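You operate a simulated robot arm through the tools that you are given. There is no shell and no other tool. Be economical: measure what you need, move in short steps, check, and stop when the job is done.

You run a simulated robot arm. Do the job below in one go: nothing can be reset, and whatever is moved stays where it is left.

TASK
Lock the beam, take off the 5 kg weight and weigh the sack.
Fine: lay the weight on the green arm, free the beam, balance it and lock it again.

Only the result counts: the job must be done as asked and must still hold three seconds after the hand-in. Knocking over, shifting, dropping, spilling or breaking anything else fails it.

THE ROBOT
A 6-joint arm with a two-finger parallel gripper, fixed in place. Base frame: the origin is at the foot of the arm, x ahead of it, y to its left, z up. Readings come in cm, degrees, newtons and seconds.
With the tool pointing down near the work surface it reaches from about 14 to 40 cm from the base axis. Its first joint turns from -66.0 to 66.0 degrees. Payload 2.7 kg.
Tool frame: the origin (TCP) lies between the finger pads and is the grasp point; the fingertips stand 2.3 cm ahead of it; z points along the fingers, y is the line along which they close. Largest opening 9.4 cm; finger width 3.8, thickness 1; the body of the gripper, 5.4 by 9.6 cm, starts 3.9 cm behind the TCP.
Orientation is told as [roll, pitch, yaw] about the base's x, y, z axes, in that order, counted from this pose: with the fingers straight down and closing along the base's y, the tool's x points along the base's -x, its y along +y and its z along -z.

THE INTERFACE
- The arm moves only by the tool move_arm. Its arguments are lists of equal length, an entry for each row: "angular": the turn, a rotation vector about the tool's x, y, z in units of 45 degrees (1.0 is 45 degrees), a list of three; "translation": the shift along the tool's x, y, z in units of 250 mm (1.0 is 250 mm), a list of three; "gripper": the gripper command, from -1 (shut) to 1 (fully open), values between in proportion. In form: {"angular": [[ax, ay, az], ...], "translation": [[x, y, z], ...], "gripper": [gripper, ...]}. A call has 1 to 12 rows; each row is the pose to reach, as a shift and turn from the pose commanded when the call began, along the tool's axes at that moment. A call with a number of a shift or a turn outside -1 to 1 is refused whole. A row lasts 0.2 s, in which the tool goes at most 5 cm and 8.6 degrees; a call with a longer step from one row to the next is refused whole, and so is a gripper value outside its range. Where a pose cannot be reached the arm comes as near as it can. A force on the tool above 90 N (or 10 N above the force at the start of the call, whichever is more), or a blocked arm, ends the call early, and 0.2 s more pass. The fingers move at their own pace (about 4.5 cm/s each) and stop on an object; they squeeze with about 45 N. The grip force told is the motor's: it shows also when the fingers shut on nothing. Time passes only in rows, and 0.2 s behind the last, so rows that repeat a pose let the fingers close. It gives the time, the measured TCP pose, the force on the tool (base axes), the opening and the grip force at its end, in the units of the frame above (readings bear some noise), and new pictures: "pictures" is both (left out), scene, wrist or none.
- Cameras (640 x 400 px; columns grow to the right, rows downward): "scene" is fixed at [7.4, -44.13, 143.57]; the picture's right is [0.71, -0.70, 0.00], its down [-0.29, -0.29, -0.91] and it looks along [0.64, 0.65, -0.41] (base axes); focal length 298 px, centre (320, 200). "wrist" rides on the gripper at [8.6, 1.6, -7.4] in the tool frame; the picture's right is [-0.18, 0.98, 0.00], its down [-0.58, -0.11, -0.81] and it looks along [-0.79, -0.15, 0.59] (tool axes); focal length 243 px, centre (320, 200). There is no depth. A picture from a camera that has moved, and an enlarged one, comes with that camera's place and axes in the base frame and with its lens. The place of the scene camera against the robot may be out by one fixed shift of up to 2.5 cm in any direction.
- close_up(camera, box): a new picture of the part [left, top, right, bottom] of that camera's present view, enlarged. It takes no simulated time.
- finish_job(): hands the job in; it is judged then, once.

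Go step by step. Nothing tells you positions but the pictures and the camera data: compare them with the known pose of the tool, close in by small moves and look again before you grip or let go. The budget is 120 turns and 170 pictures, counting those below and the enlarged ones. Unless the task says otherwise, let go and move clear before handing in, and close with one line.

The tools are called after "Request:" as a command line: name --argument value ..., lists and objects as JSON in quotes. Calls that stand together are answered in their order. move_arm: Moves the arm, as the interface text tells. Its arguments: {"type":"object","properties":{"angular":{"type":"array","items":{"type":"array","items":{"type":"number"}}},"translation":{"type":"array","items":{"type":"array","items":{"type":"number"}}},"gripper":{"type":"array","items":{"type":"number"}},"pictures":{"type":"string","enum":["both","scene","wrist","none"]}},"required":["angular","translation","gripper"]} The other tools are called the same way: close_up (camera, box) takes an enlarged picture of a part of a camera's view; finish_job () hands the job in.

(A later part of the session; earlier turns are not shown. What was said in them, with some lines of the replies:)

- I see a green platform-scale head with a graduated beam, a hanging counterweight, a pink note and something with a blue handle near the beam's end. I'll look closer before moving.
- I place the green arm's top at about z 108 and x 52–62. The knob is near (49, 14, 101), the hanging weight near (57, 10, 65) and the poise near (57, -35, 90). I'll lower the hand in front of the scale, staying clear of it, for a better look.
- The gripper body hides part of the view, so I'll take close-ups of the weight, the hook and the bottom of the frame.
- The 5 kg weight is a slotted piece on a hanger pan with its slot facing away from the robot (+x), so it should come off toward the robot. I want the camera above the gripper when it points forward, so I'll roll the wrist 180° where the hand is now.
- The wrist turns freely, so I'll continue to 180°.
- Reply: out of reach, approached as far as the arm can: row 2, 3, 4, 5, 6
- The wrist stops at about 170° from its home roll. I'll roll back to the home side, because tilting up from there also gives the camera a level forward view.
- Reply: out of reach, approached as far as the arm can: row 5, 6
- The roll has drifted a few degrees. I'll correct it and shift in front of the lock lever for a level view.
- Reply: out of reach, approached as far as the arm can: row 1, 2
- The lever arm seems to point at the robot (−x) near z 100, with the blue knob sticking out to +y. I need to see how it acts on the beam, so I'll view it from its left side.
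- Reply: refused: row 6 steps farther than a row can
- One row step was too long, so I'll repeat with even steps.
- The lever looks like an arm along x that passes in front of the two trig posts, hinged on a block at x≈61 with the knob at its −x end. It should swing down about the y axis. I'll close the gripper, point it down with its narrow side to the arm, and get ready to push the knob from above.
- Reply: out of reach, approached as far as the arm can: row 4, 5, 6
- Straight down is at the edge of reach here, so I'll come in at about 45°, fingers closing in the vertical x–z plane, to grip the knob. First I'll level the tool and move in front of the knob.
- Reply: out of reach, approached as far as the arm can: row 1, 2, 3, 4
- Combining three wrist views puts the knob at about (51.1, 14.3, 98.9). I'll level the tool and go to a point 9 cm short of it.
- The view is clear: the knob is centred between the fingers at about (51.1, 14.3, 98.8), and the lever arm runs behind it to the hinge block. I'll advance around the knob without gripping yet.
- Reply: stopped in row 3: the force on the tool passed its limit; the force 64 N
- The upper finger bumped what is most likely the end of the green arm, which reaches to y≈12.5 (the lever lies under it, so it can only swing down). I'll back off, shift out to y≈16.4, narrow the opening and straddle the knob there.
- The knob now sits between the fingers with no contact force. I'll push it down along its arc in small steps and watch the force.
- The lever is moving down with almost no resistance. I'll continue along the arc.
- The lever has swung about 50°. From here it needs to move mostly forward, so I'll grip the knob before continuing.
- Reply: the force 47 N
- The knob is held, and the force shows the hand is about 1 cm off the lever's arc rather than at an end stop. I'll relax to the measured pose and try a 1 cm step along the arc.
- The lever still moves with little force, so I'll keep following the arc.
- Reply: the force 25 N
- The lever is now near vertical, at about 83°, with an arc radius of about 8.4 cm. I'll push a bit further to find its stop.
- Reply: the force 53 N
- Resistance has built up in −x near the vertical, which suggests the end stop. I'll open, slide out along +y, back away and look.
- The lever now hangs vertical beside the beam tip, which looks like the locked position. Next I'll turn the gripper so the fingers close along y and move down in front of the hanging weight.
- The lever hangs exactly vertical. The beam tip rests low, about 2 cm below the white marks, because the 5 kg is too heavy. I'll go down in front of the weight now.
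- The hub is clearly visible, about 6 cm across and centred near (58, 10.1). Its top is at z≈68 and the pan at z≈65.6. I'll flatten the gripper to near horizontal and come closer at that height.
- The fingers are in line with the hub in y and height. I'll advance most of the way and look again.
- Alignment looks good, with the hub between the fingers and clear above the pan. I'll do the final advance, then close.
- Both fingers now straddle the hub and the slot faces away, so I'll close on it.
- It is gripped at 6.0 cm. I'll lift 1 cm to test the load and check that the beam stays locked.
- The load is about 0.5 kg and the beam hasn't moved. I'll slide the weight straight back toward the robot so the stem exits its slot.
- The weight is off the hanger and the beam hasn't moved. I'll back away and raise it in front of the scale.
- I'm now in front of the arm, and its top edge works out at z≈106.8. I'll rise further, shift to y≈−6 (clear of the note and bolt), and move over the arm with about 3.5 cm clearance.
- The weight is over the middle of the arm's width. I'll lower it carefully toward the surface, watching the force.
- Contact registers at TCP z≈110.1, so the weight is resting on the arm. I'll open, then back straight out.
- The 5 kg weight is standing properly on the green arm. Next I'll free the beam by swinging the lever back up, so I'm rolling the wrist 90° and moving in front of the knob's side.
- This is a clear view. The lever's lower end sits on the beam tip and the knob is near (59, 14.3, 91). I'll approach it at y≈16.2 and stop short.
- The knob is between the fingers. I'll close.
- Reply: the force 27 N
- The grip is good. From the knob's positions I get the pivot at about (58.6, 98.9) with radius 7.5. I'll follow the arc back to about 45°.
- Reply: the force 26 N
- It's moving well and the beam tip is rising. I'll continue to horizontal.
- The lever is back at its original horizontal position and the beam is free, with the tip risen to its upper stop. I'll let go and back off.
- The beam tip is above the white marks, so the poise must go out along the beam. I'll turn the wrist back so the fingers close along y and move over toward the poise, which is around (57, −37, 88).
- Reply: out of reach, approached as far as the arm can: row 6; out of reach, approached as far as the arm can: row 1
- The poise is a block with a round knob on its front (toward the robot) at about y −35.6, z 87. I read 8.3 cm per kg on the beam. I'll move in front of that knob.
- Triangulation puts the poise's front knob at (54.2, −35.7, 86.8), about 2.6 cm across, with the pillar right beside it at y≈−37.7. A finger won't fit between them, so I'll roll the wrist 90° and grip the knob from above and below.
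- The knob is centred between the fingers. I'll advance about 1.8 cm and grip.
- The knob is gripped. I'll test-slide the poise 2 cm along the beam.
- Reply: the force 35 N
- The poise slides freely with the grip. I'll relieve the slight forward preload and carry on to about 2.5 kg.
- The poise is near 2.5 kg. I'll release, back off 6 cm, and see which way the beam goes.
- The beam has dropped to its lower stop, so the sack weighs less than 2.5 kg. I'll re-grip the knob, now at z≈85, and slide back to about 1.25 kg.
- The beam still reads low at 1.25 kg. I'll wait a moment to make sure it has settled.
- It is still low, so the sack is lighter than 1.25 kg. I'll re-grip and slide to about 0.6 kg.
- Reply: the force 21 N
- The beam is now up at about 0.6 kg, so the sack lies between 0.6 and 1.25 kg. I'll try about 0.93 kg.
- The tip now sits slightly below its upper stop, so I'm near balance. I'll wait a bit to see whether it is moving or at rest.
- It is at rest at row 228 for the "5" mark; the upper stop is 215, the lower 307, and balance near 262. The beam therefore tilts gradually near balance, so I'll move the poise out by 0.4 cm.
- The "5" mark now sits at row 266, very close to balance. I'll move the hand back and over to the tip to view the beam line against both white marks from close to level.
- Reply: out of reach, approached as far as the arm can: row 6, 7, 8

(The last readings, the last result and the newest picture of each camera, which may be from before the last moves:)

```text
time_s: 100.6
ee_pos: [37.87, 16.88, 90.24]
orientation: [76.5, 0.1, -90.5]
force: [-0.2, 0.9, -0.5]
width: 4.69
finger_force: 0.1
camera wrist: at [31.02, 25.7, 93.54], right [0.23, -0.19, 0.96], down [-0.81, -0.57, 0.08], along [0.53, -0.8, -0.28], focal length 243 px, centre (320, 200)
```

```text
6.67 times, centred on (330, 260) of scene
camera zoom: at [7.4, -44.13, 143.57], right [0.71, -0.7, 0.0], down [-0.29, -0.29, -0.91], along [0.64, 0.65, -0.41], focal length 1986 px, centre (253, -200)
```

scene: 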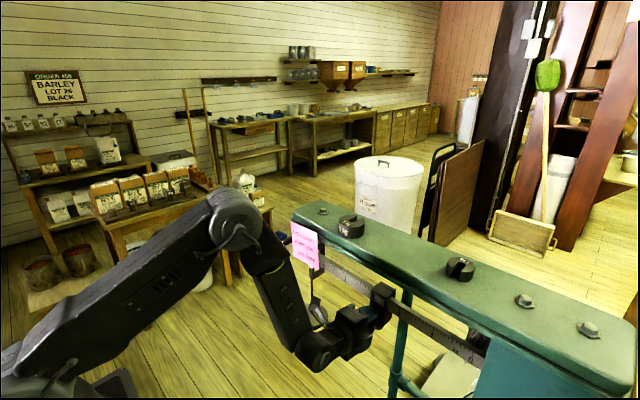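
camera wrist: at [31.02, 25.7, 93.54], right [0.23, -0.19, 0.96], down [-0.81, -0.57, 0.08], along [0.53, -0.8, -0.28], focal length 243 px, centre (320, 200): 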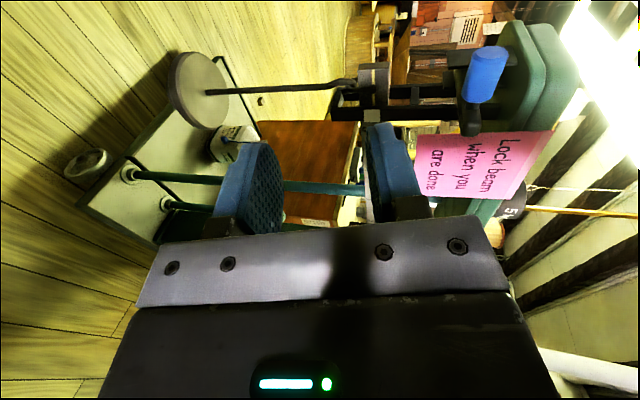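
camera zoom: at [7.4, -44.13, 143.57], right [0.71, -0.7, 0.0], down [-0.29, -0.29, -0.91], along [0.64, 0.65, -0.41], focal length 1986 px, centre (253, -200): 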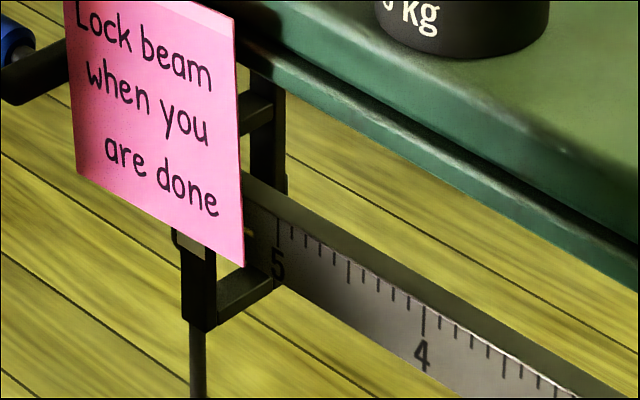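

The beam line (at 298) lies within the white mark band (268–320, centre 294), and it has stayed at rest, so the beam is balanced. Next I'll lock it again, first moving in front of the knob at (51.1, 14.3, 98.9).

Request:
move_arm --angular '[[0, 0, 0], [0, 0, 0], [0, 0, 0], [0, 0, 0]]' --translation '[[-0.005, 0.12, 0.01], [-0.01, 0.25, 0.02], [-0.02, 0.37, 0.03], [-0.02, 0.453, 0.035]]' --gripper '[0, 0, 0, 0]' --pictures "wrist"

Request:
close_up --camera "wrist" --box '[220, 0, 440, 150]'

```text
time_s: 101.6
ee_pos: [41.25, 16.29, 101.0]
orientation: [76.4, -0.1, -90.5]
force: [-0.6, -0.4, 0.0]
width: 4.71
finger_force: 0.1
camera wrist: at [34.32, 25.04, 104.22], right [0.23, -0.18, 0.96], down [-0.81, -0.57, 0.08], along [0.53, -0.8, -0.28], focal length 243 px, centre (320, 200)
```

wrist: 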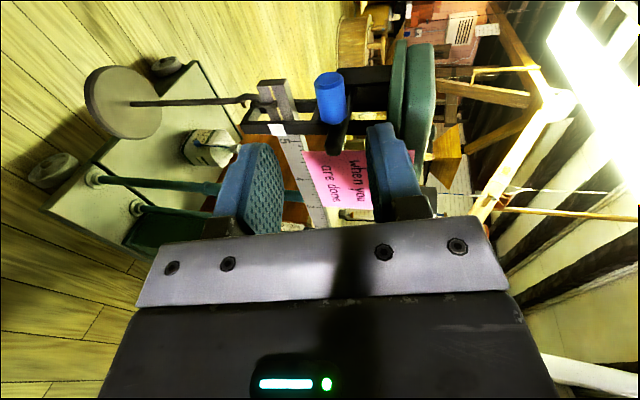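

```text
2.67 times, centred on (330, 75) of wrist
camera zoom: at [34.32, 25.04, 104.22], right [0.23, -0.18, 0.96], down [-0.81, -0.57, 0.08], along [0.53, -0.8, -0.28], focal length 647 px, centre (293, 533)
```

zoom: 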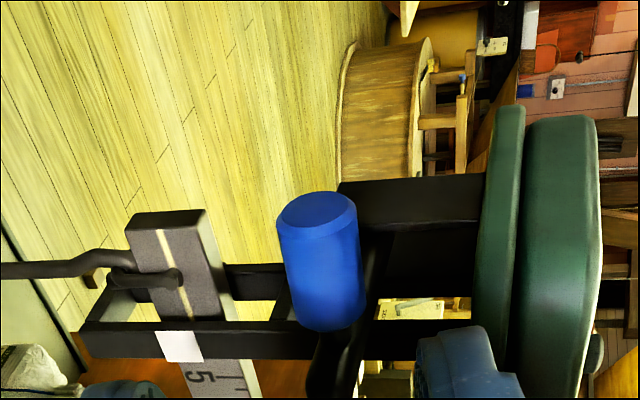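

Request:
move_arm --angular '[[0, 0, 0], [0, 0, 0], [0, 0, 0], [0, 0, 0]]' --translation '[[0, 0.003, 0.13], [0, 0.006, 0.26], [0, 0.008, 0.34], [0, 0.008, 0.392]]' --gripper '[0, 0, 0, 0]' --pictures "wrist"

```text
time_s: 102.6
ee_pos: [50.76, 16.29, 98.9]
orientation: [76.4, 0.0, -90.5]
force: [0.2, 0.9, 0.4]
width: 4.69
finger_force: 0.0
camera wrist: at [43.8, 25.0, 102.26], right [0.23, -0.19, 0.96], down [-0.81, -0.57, 0.08], along [0.53, -0.8, -0.28], focal length 243 px, centre (320, 200)
```

wrist: 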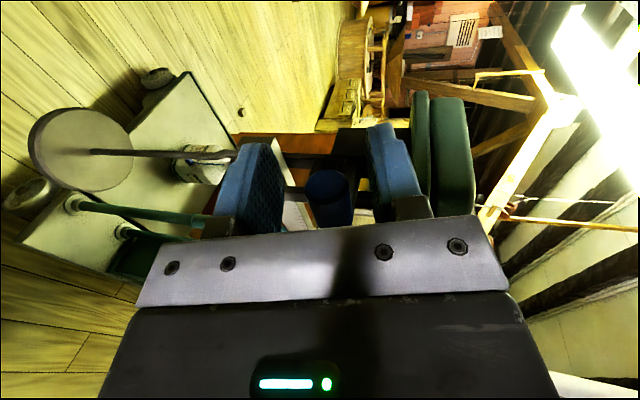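

The knob is between the fingers. I'll grip and swing it to about 45°, then check the beam.

Request:
move_arm --angular '[[0, 0, 0], [0, 0, 0], [0, 0, 0], [0, 0, 0], [0, 0, 0], [0, 0, 0], [0, 0, 0], [0, 0, 0], [0, 0, 0]]' --translation '[[0, 0, 0], [0, 0, 0], [0, 0, 0], [0, -0.038, 0.012], [0, -0.073, 0.028], [0, -0.106, 0.049], [0, -0.136, 0.074], [0, -0.163, 0.103], [0, -0.186, 0.135]]' --gripper '[-1, -1, -1, -1, -1, -1, -1, -1, -1]' --pictures "none"

Request:
close_up --camera "scene" --box '[290, 230, 370, 290]'

```text
time_s: 104.6
ee_pos: [52.99, 16.22, 93.47]
orientation: [76.6, 0.0, -90.3]
force: [-0.2, 6.4, 8.9]
width: 2.15
finger_force: 45.0
```

```text
6.67 times, centred on (330, 260) of scene
camera zoom: at [7.38, -44.12, 143.58], right [0.71, -0.7, 0.0], down [-0.29, -0.29, -0.91], along [0.64, 0.65, -0.41], focal length 1986 px, centre (253, -200)
```

zoom: 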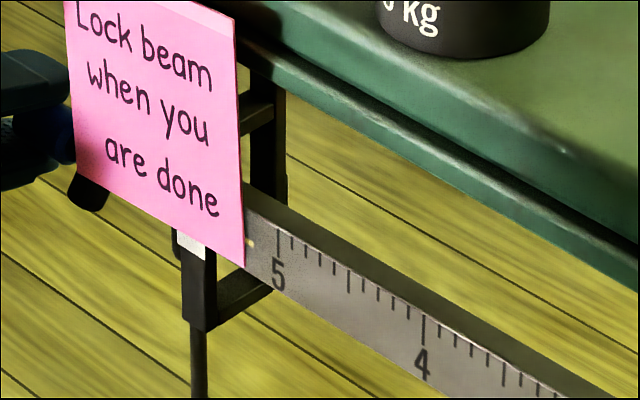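

The beam dipped only slightly. I'll continue to about 82° in steps, watching the force.

Request:
move_arm --angular '[[0, 0, 0], [0, 0, 0], [0, 0, 0], [0, 0, 0], [0, 0, 0]]' --translation '[[0, -0.018, 0.034], [0, -0.032, 0.072], [0, -0.041, 0.11], [0, -0.044, 0.149], [0, -0.042, 0.188]]' --gripper '[-1, -1, -1, -1, -1]' --pictures "wrist"

Request:
close_up --camera "scene" --box '[290, 230, 370, 290]'

```text
time_s: 105.8
ee_pos: [57.18, 16.23, 92.14]
orientation: [77.9, 0.2, -90.9]
force: [-25.2, 1.9, 47.0]
width: 2.2
finger_force: 45.2
camera wrist: at [50.27, 24.96, 95.37], right [0.21, -0.19, 0.96], down [-0.82, -0.57, 0.06], along [0.54, -0.8, -0.27], focal length 243 px, centre (320, 200)
```

wrist: 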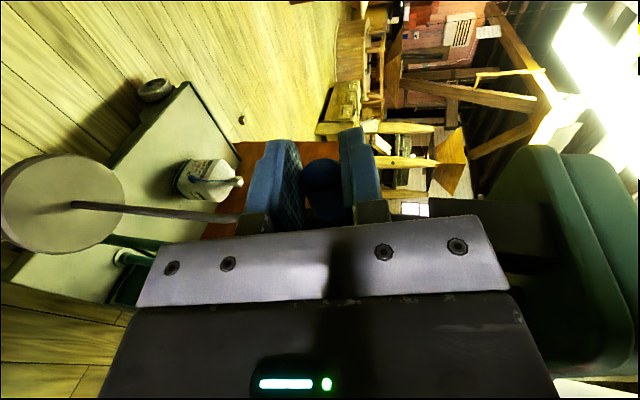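

```text
6.67 times, centred on (330, 260) of scene
camera zoom: at [7.24, -44.15, 143.57], right [0.71, -0.7, 0.0], down [-0.29, -0.29, -0.91], along [0.64, 0.65, -0.41], focal length 1986 px, centre (253, -200)
```

zoom: 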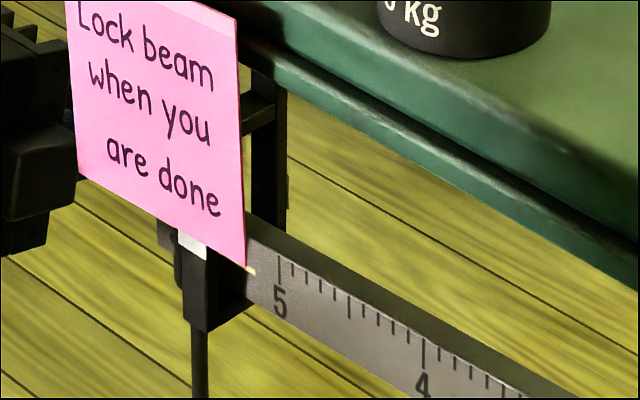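

The lever presses the beam down as it swings, as it should. I'll raise the commanded path slightly and finish the last degrees.

Request:
move_arm --angular '[[0, 0, 0], [0, 0, 0], [0, 0, 0], [0, 0, 0]]' --translation '[[0, 0.02, 0.015], [0, 0.03, 0.035], [0, 0.034, 0.058], [0, 0.034, 0.07]]' --gripper '[-1, -1, -1, -1]' --pictures "none"

Request:
close_up --camera "scene" --box '[290, 230, 370, 290]'

```text
time_s: 106.8
ee_pos: [59.1, 16.03, 91.8]
orientation: [76.4, -0.1, -90.6]
force: [-30.8, 1.7, 20.6]
width: 2.18
finger_force: 45.3
```

```text
6.67 times, centred on (330, 260) of scene
camera zoom: at [7.28, -44.14, 143.58], right [0.71, -0.7, 0.0], down [-0.29, -0.29, -0.91], along [0.64, 0.65, -0.41], focal length 1986 px, centre (253, -200)
```

zoom: 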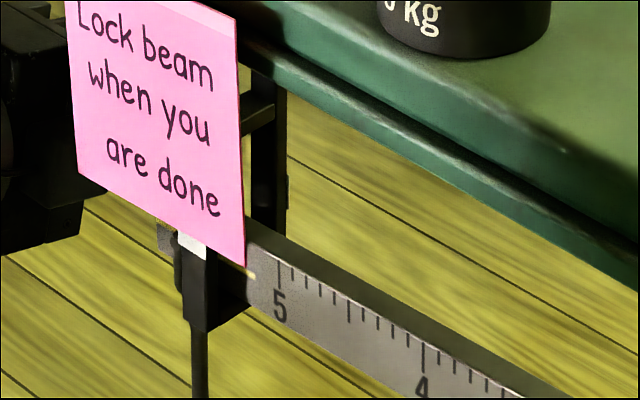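

Request:
move_arm --angular '[[0, 0, 0], [0, 0, 0], [0, 0, 0]]' --translation '[[0, 0.012, 0.02], [0, 0.018, 0.03], [0, 0.018, 0.03]]' --gripper '[-1, -1, -1]' --pictures "none"

Request:
move_arm --angular '[[0, 0, 0], [0, 0, 0], [0, 0, 0], [0, 0, 0], [0, 0, 0], [0, 0, 0], [0, 0, 0], [0, 0, 0]]' --translation '[[0, 0, 0], [0, 0, 0], [0.06, 0, 0], [0.12, 0, 0], [0.16, 0, -0.15], [0.16, 0, -0.34], [0.16, 0.04, -0.53], [0.16, 0.2, -0.63]]' --gripper '[0, 0, 0, 0, 0, 0, 0, 0]' --pictures "both"

Request:
close_up --camera "wrist" --box '[240, 0, 440, 150]'

Request:
close_up --camera "scene" --box '[280, 190, 520, 390]'

```text
time_s: 107.6
ee_pos: [59.75, 15.88, 91.63]
orientation: [75.6, 0.0, -90.5]
force: [-33.8, 8.4, -9.0]
width: 2.16
finger_force: 45.0
```

```text
time_s: 109.4
ee_pos: [45.77, 19.84, 100.88]
orientation: [76.4, -0.1, -90.5]
force: [0.2, -0.1, -0.1]
width: 4.7
finger_force: 0.0
camera wrist: at [38.86, 28.62, 104.17], right [0.23, -0.18, 0.96], down [-0.81, -0.57, 0.08], along [0.53, -0.8, -0.28], focal length 243 px, centre (320, 200)
```

scene: 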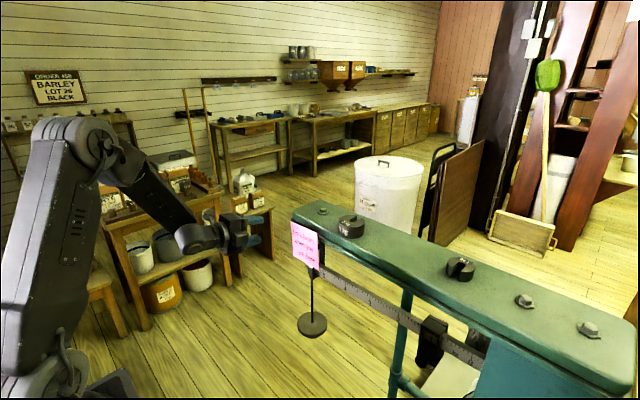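
wrist: 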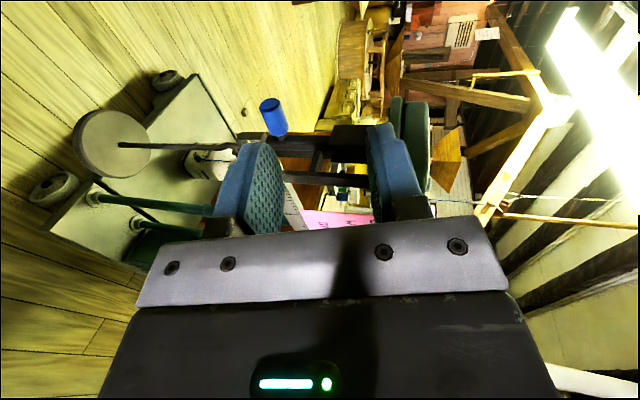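

```text
2.67 times, centred on (340, 75) of wrist
camera zoom: at [38.86, 28.62, 104.17], right [0.23, -0.18, 0.96], down [-0.81, -0.57, 0.08], along [0.53, -0.8, -0.28], focal length 647 px, centre (267, 533)
```

zoom: 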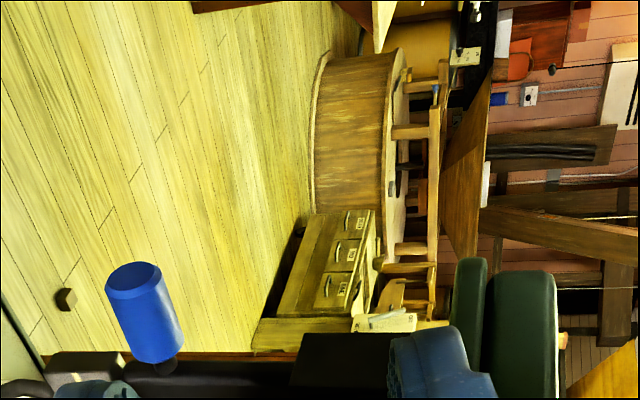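

```text
2.00 times, centred on (400, 290) of scene
camera zoom: at [7.4, -44.13, 143.57], right [0.71, -0.7, 0.0], down [-0.29, -0.29, -0.91], along [0.64, 0.65, -0.41], focal length 596 px, centre (160, 20)
```

zoom: 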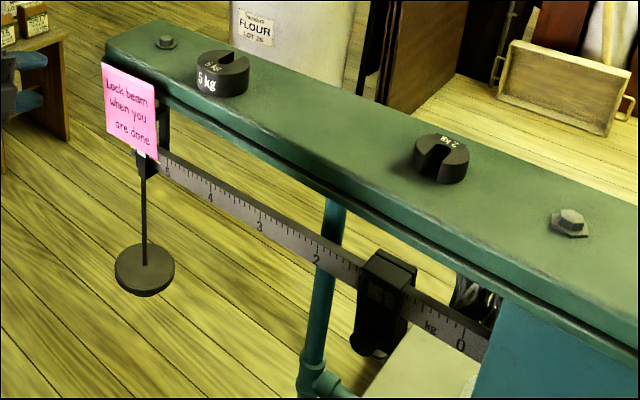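

The lever is vertical again and the beam is held down. I'll check that the poise hasn't slipped.

Request:
close_up --camera "scene" --box '[400, 290, 500, 370]'

Request:
close_up --camera "scene" --box '[290, 230, 370, 290]'

```text
5.00 times, centred on (450, 330) of scene
camera zoom: at [7.4, -44.13, 143.57], right [0.71, -0.7, 0.0], down [-0.29, -0.29, -0.91], along [0.64, 0.65, -0.41], focal length 1490 px, centre (-330, -450)
```

zoom: 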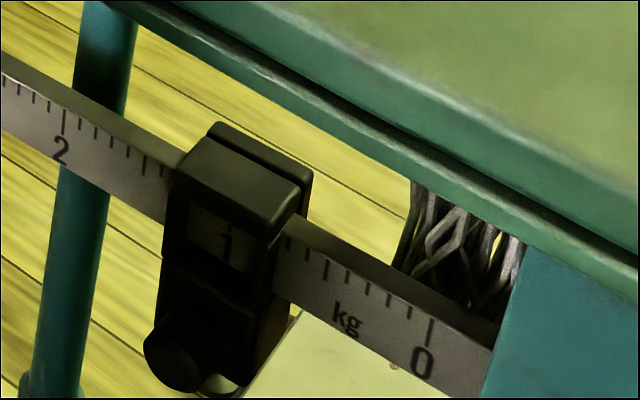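

```text
6.67 times, centred on (330, 260) of scene
camera zoom: at [7.4, -44.13, 143.57], right [0.71, -0.7, 0.0], down [-0.29, -0.29, -0.91], along [0.64, 0.65, -0.41], focal length 1986 px, centre (253, -200)
```

zoom: 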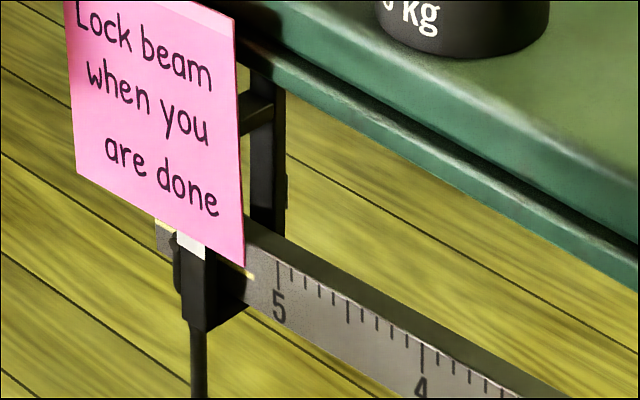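

Everything is in place: lever vertical, beam held, poise near 1.03 kg, 5 kg weight on the green arm and the gripper clear. I'm handing the job in.

Request:
finish_job

```text
The job is handed in.
```

I locked the beam, laid the 5 kg weight on the green arm, freed the beam and balanced it with the poise at about 1.03 kg (the sack's weight), then locked it again.
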